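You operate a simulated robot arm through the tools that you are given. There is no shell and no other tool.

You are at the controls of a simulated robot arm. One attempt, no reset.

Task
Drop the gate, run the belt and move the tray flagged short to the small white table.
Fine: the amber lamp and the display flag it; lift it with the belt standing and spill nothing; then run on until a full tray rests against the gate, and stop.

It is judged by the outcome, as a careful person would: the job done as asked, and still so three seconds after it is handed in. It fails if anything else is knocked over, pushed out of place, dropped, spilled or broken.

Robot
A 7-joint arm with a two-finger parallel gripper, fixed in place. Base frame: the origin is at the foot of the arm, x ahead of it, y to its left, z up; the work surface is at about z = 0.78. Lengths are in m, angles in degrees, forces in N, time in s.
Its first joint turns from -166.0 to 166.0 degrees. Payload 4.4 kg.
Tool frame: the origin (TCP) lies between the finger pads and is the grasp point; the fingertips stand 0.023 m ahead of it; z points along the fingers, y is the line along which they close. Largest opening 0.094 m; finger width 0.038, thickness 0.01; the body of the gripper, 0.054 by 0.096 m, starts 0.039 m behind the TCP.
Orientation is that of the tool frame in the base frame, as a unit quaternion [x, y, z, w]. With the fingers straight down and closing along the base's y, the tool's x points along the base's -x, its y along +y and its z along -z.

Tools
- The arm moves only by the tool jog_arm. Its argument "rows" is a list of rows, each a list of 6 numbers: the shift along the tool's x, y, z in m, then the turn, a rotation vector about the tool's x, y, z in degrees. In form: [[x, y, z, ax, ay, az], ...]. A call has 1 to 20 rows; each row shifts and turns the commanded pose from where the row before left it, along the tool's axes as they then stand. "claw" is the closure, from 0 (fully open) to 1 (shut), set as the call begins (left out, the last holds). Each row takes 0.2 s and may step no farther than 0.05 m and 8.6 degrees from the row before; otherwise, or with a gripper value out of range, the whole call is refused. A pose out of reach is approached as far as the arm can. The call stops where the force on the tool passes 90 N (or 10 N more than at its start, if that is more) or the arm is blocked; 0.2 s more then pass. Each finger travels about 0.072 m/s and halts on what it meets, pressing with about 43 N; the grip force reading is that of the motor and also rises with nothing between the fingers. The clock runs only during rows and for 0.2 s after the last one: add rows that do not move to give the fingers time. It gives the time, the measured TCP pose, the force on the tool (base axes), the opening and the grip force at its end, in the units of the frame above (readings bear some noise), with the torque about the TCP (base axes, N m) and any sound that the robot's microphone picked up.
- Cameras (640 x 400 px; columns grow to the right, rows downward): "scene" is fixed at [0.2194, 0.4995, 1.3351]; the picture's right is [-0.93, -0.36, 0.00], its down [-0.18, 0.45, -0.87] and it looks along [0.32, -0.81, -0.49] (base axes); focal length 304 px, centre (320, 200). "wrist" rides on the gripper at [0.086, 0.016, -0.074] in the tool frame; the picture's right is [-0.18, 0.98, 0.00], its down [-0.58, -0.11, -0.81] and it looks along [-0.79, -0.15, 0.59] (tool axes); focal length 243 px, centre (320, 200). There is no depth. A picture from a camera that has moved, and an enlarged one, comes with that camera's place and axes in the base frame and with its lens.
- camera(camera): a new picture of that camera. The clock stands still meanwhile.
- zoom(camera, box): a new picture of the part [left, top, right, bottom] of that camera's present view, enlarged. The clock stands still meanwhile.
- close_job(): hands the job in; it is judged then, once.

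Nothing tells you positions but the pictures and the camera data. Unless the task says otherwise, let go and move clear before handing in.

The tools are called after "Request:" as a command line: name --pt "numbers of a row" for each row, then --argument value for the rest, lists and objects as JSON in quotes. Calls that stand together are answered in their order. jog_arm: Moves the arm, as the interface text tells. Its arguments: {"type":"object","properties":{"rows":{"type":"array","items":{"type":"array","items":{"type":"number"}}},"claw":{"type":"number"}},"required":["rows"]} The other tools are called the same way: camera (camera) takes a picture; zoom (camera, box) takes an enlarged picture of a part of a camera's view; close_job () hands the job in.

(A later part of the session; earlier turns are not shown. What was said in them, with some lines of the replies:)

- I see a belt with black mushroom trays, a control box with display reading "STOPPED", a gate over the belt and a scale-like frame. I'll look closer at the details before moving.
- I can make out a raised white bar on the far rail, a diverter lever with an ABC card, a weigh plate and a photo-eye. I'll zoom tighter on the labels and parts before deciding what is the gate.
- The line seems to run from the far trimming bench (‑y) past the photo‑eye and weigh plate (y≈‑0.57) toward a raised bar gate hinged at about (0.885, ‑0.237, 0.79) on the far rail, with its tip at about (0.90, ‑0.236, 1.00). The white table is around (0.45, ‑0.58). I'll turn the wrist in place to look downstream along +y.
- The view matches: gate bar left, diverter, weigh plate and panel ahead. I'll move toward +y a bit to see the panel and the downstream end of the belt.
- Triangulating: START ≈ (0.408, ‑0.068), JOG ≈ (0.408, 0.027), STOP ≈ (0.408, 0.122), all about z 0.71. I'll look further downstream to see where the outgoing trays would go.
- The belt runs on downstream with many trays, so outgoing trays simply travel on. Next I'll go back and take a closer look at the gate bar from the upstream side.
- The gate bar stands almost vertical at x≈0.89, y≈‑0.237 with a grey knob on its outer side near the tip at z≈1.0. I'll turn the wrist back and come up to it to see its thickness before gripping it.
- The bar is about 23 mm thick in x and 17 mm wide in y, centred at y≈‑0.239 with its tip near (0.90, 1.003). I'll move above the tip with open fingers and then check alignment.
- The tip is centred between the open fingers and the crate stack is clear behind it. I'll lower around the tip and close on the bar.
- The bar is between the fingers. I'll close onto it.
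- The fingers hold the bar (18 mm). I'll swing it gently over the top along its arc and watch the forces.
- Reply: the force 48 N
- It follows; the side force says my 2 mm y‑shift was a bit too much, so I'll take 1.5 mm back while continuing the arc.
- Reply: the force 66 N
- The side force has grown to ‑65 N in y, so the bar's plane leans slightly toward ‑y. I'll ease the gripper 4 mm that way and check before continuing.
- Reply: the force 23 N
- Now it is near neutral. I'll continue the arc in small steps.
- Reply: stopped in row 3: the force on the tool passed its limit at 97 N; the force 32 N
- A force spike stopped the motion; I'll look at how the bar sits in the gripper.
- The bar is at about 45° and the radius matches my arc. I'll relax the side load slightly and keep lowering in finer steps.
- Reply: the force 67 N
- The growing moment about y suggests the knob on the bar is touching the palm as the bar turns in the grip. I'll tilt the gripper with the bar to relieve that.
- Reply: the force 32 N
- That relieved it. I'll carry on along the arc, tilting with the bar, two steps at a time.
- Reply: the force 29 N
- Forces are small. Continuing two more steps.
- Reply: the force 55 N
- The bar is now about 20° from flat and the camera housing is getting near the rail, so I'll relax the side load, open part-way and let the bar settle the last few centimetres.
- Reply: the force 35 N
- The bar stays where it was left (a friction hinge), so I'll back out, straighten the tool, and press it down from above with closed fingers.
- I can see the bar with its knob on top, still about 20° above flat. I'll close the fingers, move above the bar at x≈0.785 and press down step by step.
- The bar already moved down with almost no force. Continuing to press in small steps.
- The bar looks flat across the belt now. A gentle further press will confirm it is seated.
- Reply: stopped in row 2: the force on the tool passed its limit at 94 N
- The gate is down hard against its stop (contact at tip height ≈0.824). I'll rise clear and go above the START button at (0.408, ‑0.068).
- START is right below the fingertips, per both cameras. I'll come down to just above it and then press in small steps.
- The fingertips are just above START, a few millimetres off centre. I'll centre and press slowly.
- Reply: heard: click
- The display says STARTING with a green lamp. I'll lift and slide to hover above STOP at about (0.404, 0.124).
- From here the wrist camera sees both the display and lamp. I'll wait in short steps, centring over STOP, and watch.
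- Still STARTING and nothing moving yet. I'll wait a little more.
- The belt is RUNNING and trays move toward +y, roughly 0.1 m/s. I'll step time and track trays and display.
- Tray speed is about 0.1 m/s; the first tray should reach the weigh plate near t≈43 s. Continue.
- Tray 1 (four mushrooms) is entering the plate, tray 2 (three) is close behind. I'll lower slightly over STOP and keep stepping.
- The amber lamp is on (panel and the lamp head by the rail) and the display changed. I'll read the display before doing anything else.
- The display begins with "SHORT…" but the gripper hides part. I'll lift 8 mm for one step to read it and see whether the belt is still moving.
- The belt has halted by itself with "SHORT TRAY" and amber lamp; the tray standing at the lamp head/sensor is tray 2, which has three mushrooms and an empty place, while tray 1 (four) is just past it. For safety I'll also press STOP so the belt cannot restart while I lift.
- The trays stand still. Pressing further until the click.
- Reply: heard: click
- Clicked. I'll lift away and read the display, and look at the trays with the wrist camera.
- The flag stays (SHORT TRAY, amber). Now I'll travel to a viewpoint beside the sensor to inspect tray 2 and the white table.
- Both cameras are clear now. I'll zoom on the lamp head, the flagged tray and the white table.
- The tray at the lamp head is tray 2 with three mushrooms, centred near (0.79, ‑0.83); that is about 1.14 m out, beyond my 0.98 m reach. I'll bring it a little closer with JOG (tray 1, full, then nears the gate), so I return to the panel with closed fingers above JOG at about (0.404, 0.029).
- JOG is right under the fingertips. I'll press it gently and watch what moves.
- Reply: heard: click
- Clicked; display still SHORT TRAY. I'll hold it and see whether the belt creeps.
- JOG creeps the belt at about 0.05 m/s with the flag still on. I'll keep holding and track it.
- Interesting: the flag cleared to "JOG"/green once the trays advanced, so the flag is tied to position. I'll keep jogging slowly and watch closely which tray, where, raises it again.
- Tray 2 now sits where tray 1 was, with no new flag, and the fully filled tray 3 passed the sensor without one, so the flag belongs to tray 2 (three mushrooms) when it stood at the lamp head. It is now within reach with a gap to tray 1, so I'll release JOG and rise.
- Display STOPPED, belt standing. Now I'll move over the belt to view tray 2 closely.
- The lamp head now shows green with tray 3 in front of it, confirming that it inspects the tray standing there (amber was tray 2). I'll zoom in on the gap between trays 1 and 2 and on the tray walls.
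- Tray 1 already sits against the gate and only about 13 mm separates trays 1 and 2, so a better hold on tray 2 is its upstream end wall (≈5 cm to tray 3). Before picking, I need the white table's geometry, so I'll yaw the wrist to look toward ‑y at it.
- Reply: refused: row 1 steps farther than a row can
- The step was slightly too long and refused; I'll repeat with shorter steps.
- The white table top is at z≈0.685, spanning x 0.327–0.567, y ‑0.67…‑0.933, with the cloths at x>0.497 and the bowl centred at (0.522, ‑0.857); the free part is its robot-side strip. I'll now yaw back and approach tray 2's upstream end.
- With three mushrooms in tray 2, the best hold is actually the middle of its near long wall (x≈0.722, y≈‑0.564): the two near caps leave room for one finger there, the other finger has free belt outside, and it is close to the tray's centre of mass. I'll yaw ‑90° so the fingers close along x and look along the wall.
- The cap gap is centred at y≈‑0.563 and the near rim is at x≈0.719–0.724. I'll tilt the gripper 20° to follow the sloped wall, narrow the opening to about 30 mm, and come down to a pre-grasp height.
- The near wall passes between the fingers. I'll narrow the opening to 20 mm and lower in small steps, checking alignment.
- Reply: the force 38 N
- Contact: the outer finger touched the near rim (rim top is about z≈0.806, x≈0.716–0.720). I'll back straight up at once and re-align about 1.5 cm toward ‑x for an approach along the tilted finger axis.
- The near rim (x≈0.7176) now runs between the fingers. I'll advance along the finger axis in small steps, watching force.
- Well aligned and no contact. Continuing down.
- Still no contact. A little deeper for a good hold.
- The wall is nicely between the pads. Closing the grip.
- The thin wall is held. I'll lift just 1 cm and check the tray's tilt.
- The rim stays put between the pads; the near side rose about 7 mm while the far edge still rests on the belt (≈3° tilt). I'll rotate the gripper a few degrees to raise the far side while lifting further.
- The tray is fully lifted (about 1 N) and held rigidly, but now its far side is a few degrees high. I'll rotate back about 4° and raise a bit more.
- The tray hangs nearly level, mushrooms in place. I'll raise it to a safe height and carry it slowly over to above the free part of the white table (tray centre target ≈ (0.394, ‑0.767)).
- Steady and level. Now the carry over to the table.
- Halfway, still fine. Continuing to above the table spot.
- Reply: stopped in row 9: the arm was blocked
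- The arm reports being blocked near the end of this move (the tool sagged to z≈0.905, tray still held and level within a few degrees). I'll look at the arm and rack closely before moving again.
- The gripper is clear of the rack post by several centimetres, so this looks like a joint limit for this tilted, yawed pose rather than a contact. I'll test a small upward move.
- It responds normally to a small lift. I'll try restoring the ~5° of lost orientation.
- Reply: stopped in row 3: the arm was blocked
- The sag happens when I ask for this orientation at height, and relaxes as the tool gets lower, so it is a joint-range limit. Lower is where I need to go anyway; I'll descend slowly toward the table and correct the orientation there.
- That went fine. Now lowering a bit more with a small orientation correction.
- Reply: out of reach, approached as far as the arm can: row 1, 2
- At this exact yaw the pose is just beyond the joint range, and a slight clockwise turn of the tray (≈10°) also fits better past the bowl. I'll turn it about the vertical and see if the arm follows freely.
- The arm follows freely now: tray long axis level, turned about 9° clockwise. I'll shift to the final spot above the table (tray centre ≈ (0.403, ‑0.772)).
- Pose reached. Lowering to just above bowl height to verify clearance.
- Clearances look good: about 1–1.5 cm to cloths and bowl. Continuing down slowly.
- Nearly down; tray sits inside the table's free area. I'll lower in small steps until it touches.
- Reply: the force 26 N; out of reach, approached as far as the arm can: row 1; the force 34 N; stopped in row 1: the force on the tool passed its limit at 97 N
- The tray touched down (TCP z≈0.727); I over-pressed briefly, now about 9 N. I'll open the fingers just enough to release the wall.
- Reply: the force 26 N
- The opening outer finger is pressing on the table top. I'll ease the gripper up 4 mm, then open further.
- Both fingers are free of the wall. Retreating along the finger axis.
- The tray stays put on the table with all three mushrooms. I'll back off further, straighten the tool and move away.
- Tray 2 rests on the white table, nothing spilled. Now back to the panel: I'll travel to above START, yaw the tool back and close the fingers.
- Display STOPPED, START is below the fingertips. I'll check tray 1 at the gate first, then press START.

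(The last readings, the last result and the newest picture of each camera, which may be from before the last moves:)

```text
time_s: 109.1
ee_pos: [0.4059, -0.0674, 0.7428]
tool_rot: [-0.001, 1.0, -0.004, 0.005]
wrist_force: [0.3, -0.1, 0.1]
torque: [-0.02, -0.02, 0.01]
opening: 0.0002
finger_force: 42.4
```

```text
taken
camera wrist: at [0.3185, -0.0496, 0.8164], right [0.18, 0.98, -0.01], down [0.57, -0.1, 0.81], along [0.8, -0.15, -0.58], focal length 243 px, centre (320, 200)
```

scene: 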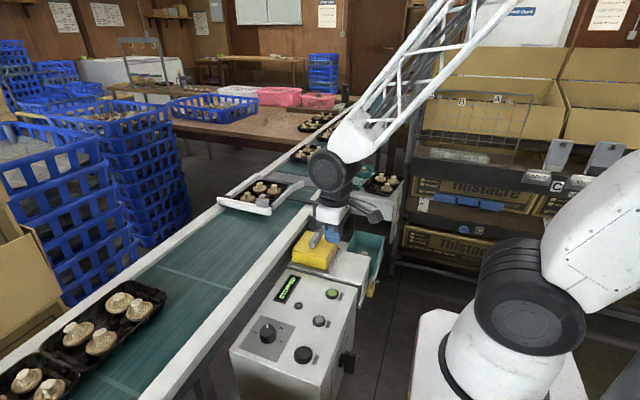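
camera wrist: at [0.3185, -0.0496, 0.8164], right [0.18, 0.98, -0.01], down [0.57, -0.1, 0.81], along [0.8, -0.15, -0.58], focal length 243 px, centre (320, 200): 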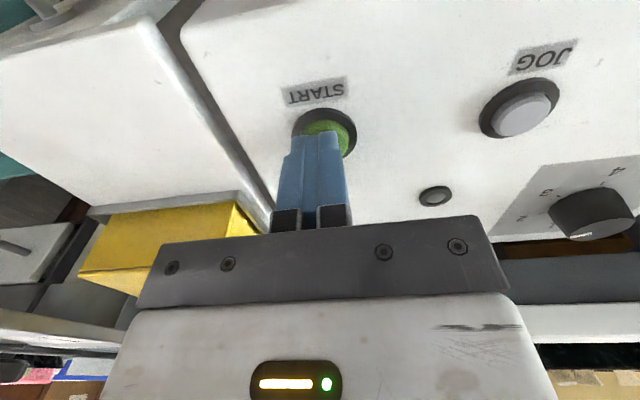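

Tray 1 (full, four mushrooms) is right at the gate. Pressing START to run on.

Request:
jog_arm --pt "0 0 0.006 0 0 0"

Request:
zoom --camera "scene" --box '[255, 260, 355, 385]'

```text
time_s: 109.5
ee_pos: [0.4054, -0.0665, 0.738]
tool_rot: [-0.001, 1.0, -0.005, 0.004]
wrist_force: [-0.1, -1.8, 3.2]
torque: [-0.04, 0.03, 0.02]
opening: 0.0
finger_force: 42.4
heard: click
```

```text
3.20 times, centred on (305, 322) of scene
camera zoom: at [0.2194, 0.4995, 1.3351], right [-0.93, -0.36, 0.0], down [-0.18, 0.45, -0.87], along [0.32, -0.81, -0.49], focal length 972 px, centre (368, -192)
```

zoom: 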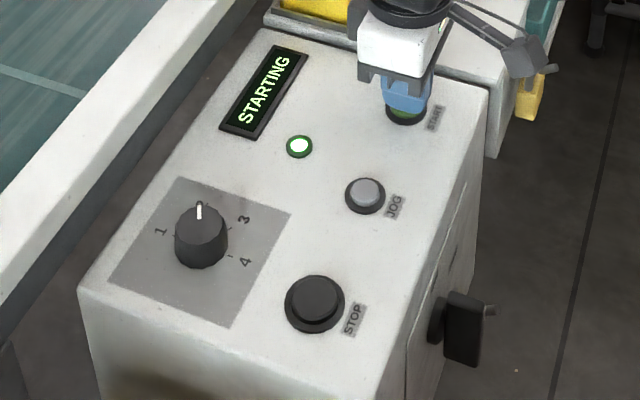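

STARTING. I'll go over to STOP and hover.

Request:
jog_arm --pt "0 0 -0.032 0 0 0" --pt "0.0015 0.048 0 0 0 0" --pt "0.0015 0.048 0 0 0 0" --pt "0.0015 0.048 0 0 0 0" --pt "0.0015 0.048 0.01 0 0 0"

Request:
zoom --camera "scene" --box '[200, 120, 400, 245]'

Request:
camera --camera "wrist"

```text
time_s: 110.7
ee_pos: [0.399, 0.1264, 0.7597]
tool_rot: [-0.001, 1.0, -0.005, 0.005]
wrist_force: [-0.4, 0.0, -0.4]
torque: [0.0, 0.03, -0.01]
opening: 0.0
finger_force: 42.5
```

```text
3.20 times, centred on (300, 182) of scene
camera zoom: at [0.2194, 0.4995, 1.3351], right [-0.93, -0.36, 0.0], down [-0.18, 0.45, -0.87], along [0.32, -0.81, -0.49], focal length 972 px, centre (384, 256)
```

zoom: 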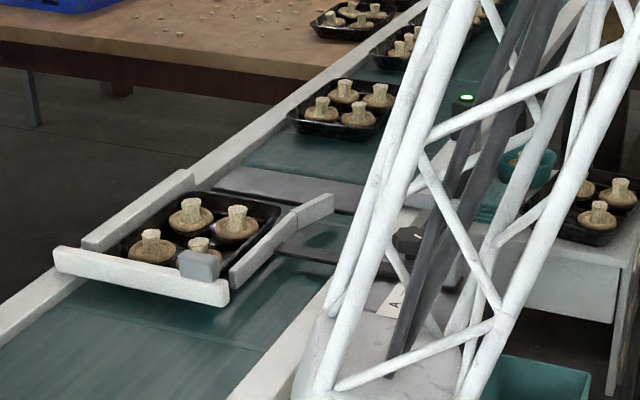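

```text
taken
camera wrist: at [0.3126, 0.1445, 0.8338], right [0.18, 0.98, -0.01], down [0.57, -0.1, 0.81], along [0.8, -0.15, -0.58], focal length 243 px, centre (320, 200)
```

wrist: 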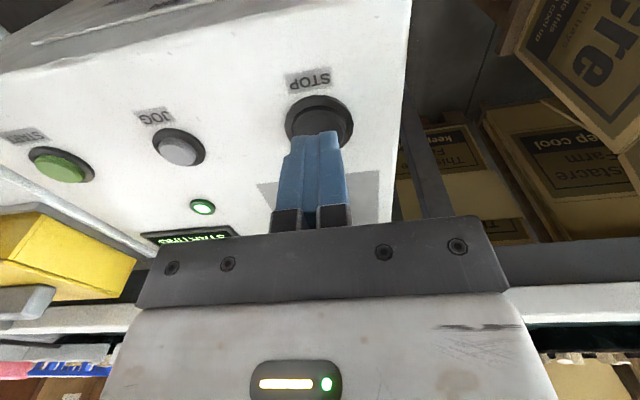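

Request:
jog_arm --pt "0 0 0 0 0 0" --pt "0 0 0 0 0 0" --pt "0 0 0 0 0 0" --pt "0 0 0 0 0 0" --pt "0 0 0 0 0 0"

Request:
zoom --camera "scene" --box '[200, 120, 400, 245]'

Request:
zoom --camera "wrist" --box '[100, 100, 420, 300]'

```text
time_s: 111.9
ee_pos: [0.3999, 0.126, 0.7606]
tool_rot: [-0.001, 1.0, -0.004, 0.004]
wrist_force: [-0.6, 0.3, -0.1]
torque: [-0.02, 0.03, 0.01]
opening: 0.0001
finger_force: 42.5
```

```text
3.20 times, centred on (300, 182) of scene
camera zoom: at [0.2194, 0.4995, 1.3351], right [-0.93, -0.36, 0.0], down [-0.18, 0.45, -0.87], along [0.32, -0.81, -0.49], focal length 972 px, centre (384, 256)
```

zoom: 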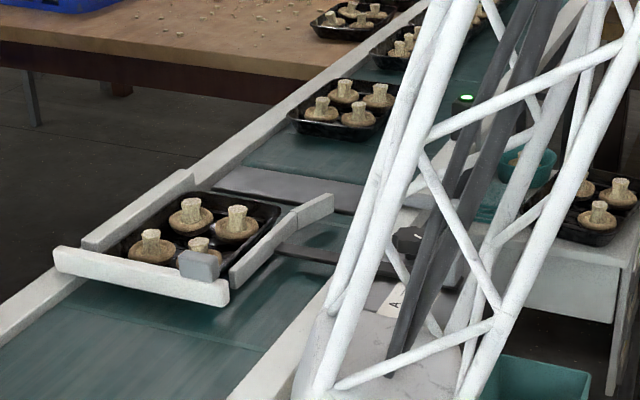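

```text
2.00 times, centred on (260, 200) of wrist
camera zoom: at [0.3128, 0.1441, 0.834], right [0.18, 0.98, -0.01], down [0.57, -0.1, 0.81], along [0.8, -0.15, -0.58], focal length 485 px, centre (440, 200)
```

zoom: 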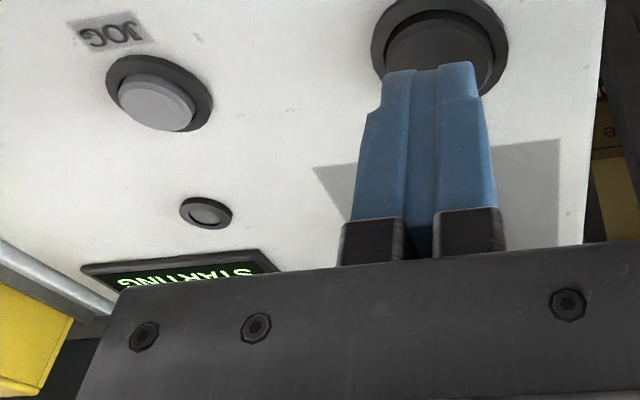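

Request:
jog_arm --pt "0 0 0.003 0 0 0" --pt "0 0 0 0 0 0"

Request:
zoom --camera "scene" --box '[200, 120, 400, 245]'

Request:
zoom --camera "wrist" --box '[100, 100, 420, 300]'

```text
time_s: 112.5
ee_pos: [0.3991, 0.126, 0.7564]
tool_rot: [0.0, 1.0, -0.004, 0.004]
wrist_force: [0.1, -0.2, -0.4]
torque: [0.0, -0.02, -0.02]
opening: 0.0
finger_force: 41.9
```

```text
3.20 times, centred on (300, 182) of scene
camera zoom: at [0.2194, 0.4995, 1.3351], right [-0.93, -0.36, 0.0], down [-0.18, 0.45, -0.87], along [0.32, -0.81, -0.49], focal length 972 px, centre (384, 256)
```

zoom: 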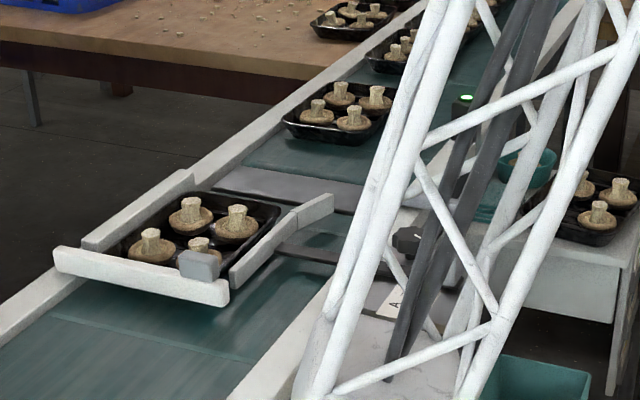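

```text
2.00 times, centred on (260, 200) of wrist
camera zoom: at [0.313, 0.1436, 0.8307], right [0.18, 0.98, -0.01], down [0.57, -0.1, 0.81], along [0.8, -0.15, -0.58], focal length 485 px, centre (440, 200)
```

zoom: 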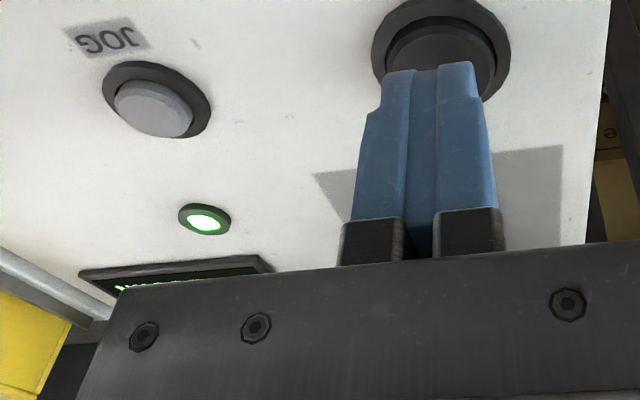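

The belt is running; tray 3 moves while tray 1 stays — it rests firmly against the gate. Pressing STOP now.

Request:
jog_arm --pt "0 0 0.012 0 0 0" --pt "0 0 0.007 0 0 0"

Request:
zoom --camera "scene" --box '[200, 120, 400, 245]'

```text
time_s: 113.1
ee_pos: [0.3993, 0.1265, 0.7367]
tool_rot: [-0.002, 1.0, -0.004, 0.003]
wrist_force: [-1.1, -0.5, 3.2]
torque: [0.01, 0.05, -0.01]
opening: 0.0
finger_force: 42.5
heard: click
```

```text
3.20 times, centred on (300, 182) of scene
camera zoom: at [0.2194, 0.4995, 1.3351], right [-0.93, -0.36, 0.0], down [-0.18, 0.45, -0.87], along [0.32, -0.81, -0.49], focal length 972 px, centre (384, 256)
```

zoom: 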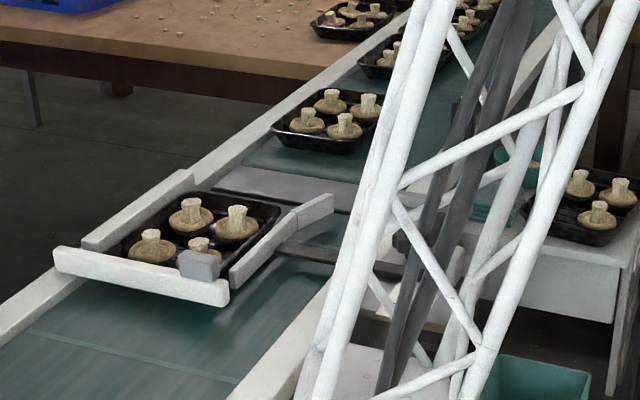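

Clicked. I'll lift off and verify the display, belt and trays.

Request:
jog_arm --pt "0 0 -0.04 0 0 0" --pt "0 0 -0.05 0 0 0" --pt "0 0 -0.05 0 0 0" --pt "0 0 -0.05 0 0 0" --pt "0 0 -0.05 0 0 0" --pt "0 0 -0.05 0 0 0" --pt "0 0 -0.05 0 0 0"

Request:
camera --camera "scene"

Request:
zoom --camera "scene" --box '[255, 260, 355, 385]'

Request:
zoom --camera "scene" --box '[200, 140, 310, 225]'

```text
time_s: 114.7
ee_pos: [0.3977, 0.1267, 1.078]
tool_rot: [-0.001, 1.0, -0.004, 0.003]
wrist_force: [-0.8, 0.3, 0.1]
torque: [0.0, 0.0, 0.0]
opening: 0.0
finger_force: 42.2
```

```text
taken
```

scene: 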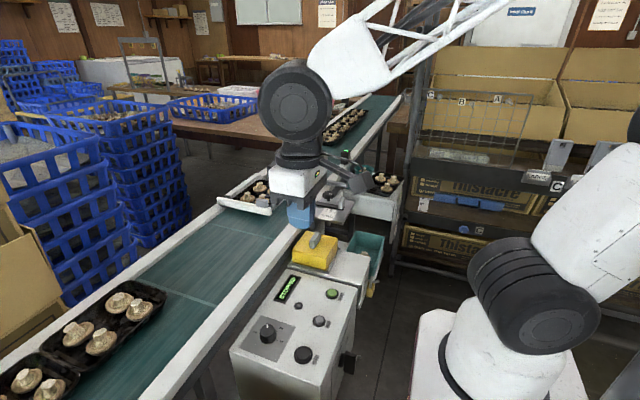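

```text
3.20 times, centred on (305, 322) of scene
camera zoom: at [0.2194, 0.4995, 1.3351], right [-0.93, -0.36, 0.0], down [-0.18, 0.45, -0.87], along [0.32, -0.81, -0.49], focal length 972 px, centre (368, -192)
```

zoom: 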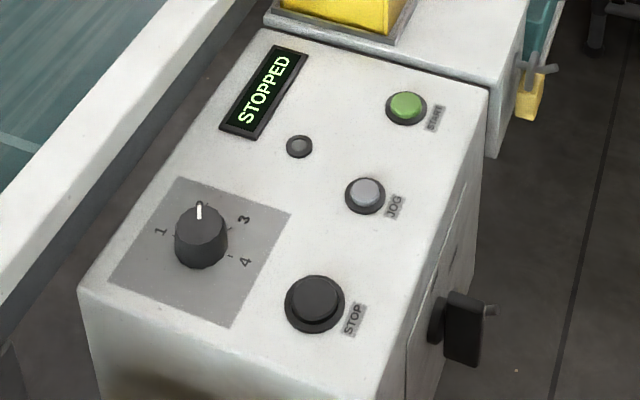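

```text
4.71 times, centred on (255, 182) of scene
camera zoom: at [0.2194, 0.4995, 1.3351], right [-0.93, -0.36, 0.0], down [-0.18, 0.45, -0.87], along [0.32, -0.81, -0.49], focal length 1429 px, centre (626, 282)
```

zoom: 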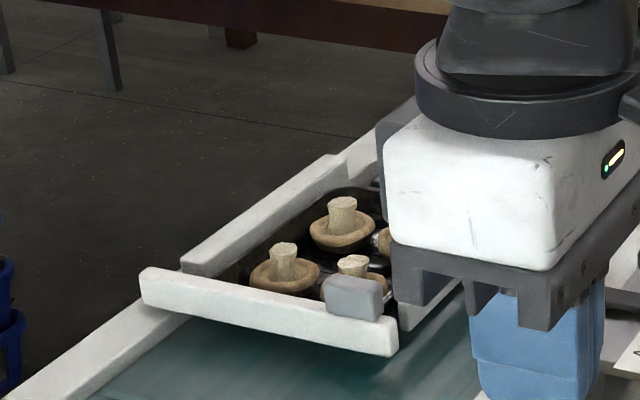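

STOPPED. I'll take one more close look at the tray/gate contact from the wrist camera and confirm everything else is in place.

Request:
jog_arm --pt "-0.02 -0.045 0 0 0 0" --pt "-0.02 -0.045 0 0 0 0" --pt "-0.02 -0.045 0 0 0 0" --pt "-0.02 -0.045 0 0 0 0" --pt "-0.02 -0.045 0 0 0 0" --pt "-0.02 -0.045 0 0 0 0" --pt "-0.02 -0.045 0 0 0 0" --pt "-0.02 -0.045 0 0 0 0" --pt "-0.02 -0.045 0 0 0 0" --pt "0 -0.04 0 0 0 0"

Request:
camera --camera "wrist"

Request:
zoom --camera "wrist" --box '[200, 20, 440, 170]'

Request:
camera --camera "scene"

```text
time_s: 116.9
ee_pos: [0.5774, -0.3191, 1.0824]
tool_rot: [-0.001, 1.0, -0.004, 0.005]
wrist_force: [0.0, -0.8, 1.1]
torque: [0.03, -0.01, -0.02]
opening: 0.0001
finger_force: 42.6
```

```text
taken
camera wrist: at [0.4923, -0.3005, 1.1554], right [0.18, 0.98, -0.01], down [0.58, -0.1, 0.81], along [0.8, -0.15, -0.58], focal length 243 px, centre (320, 200)
```

wrist: 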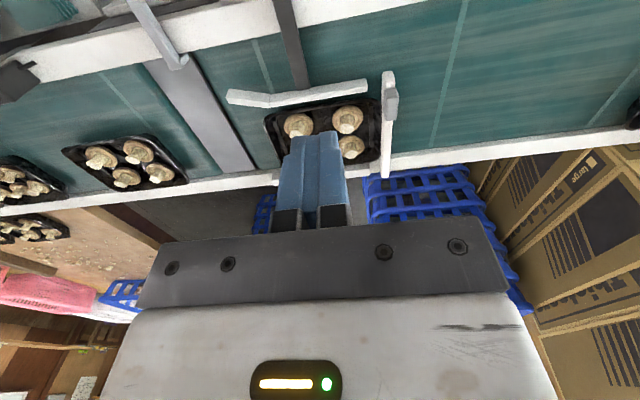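

```text
2.67 times, centred on (320, 95) of wrist
camera zoom: at [0.4923, -0.3005, 1.1554], right [0.18, 0.98, -0.01], down [0.58, -0.1, 0.81], along [0.8, -0.15, -0.58], focal length 647 px, centre (320, 480)
```

zoom: 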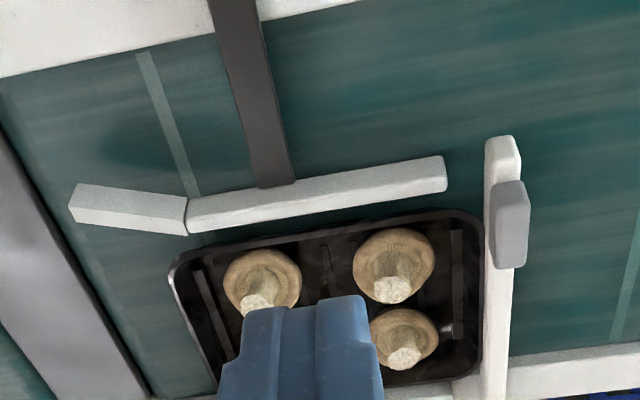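

```text
taken
```

scene: 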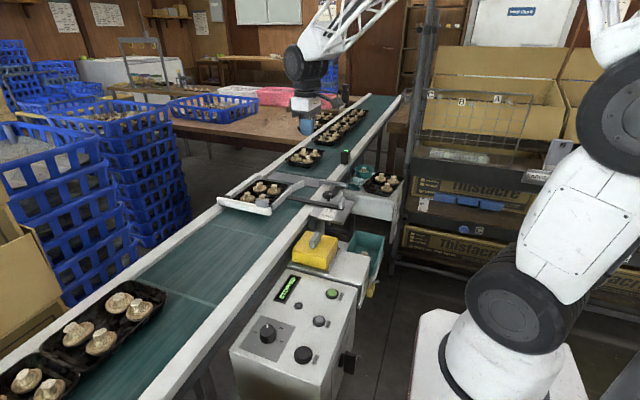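

Request:
zoom --camera "scene" --box '[340, 130, 420, 220]'

Request:
zoom --camera "scene" --box '[200, 120, 360, 230]'

```text
4.44 times, centred on (380, 175) of scene
camera zoom: at [0.2194, 0.4995, 1.3351], right [-0.93, -0.36, 0.0], down [-0.18, 0.45, -0.87], along [0.32, -0.81, -0.49], focal length 1350 px, centre (53, 311)
```

zoom: 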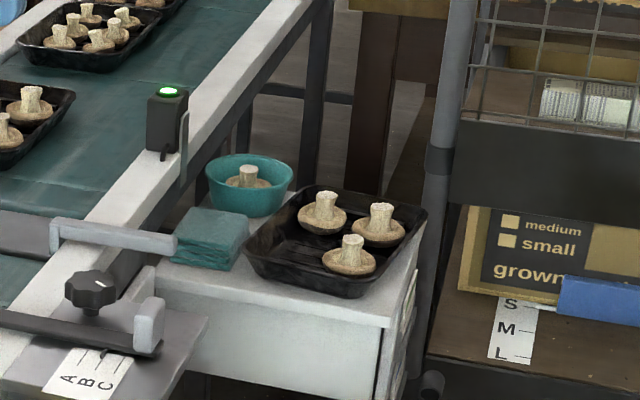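

```text
3.64 times, centred on (280, 175) of scene
camera zoom: at [0.2194, 0.4995, 1.3351], right [-0.93, -0.36, 0.0], down [-0.18, 0.45, -0.87], along [0.32, -0.81, -0.49], focal length 1104 px, centre (466, 291)
```

zoom: 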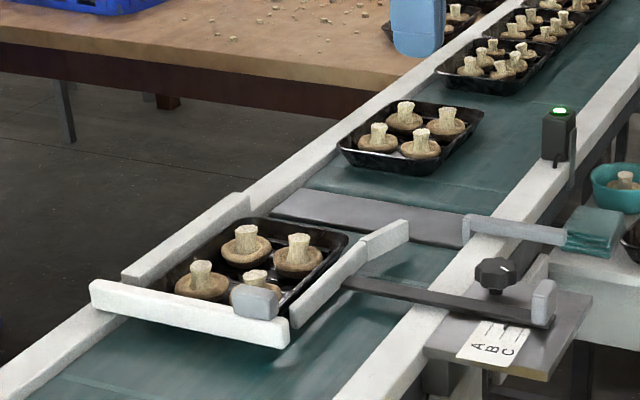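

The gate is down and the belt is STOPPED, with the full four-mushroom tray flush against the gate. The flagged three-mushroom tray is on the white table with nothing spilled, and the arm is clear. Handing in.

Request:
close_job

```text
The job is handed in.
```

The job is handed in. The gate is down, the belt is stopped, and a full four-mushroom tray rests against the gate. The short three-mushroom tray is on the small white table with nothing spilled. I saw nothing knocked over or moved out of place in the final pictures, and the arm is clear.

- **Which tray was flagged:** The belt halted by itself on "SHORT TRAY" with the amber lamp lit. The three-mushroom tray was at the lamp head, and a four-mushroom tray was on the grey plate in the belt. I took the three-mushroom tray as the flagged one. The lamp head showed green when the next full tray stood there.
- **JOG:** The flagged tray stopped about 1.14 m out, beyond my 0.98 m reach. I pressed STOP, then used JOG to bring it closer and lifted it with the belt standing. JOG also carried the first full tray up to the gate. I then pressed START, saw that tray stay put while the belt ran, and pressed STOP.
- **Contact forces:** One finger briefly touched the short tray's rim during the first approach (about 35 N). I also pressed the tray too hard onto the table for a moment (97 N peak). The pictures after each showed the tray and mushrooms in place.
- **Placement on the table:** The tray sits about 9° off square. At the straight angle the arm ran out of joint range, and the turn also clears the bowl and cloths better.
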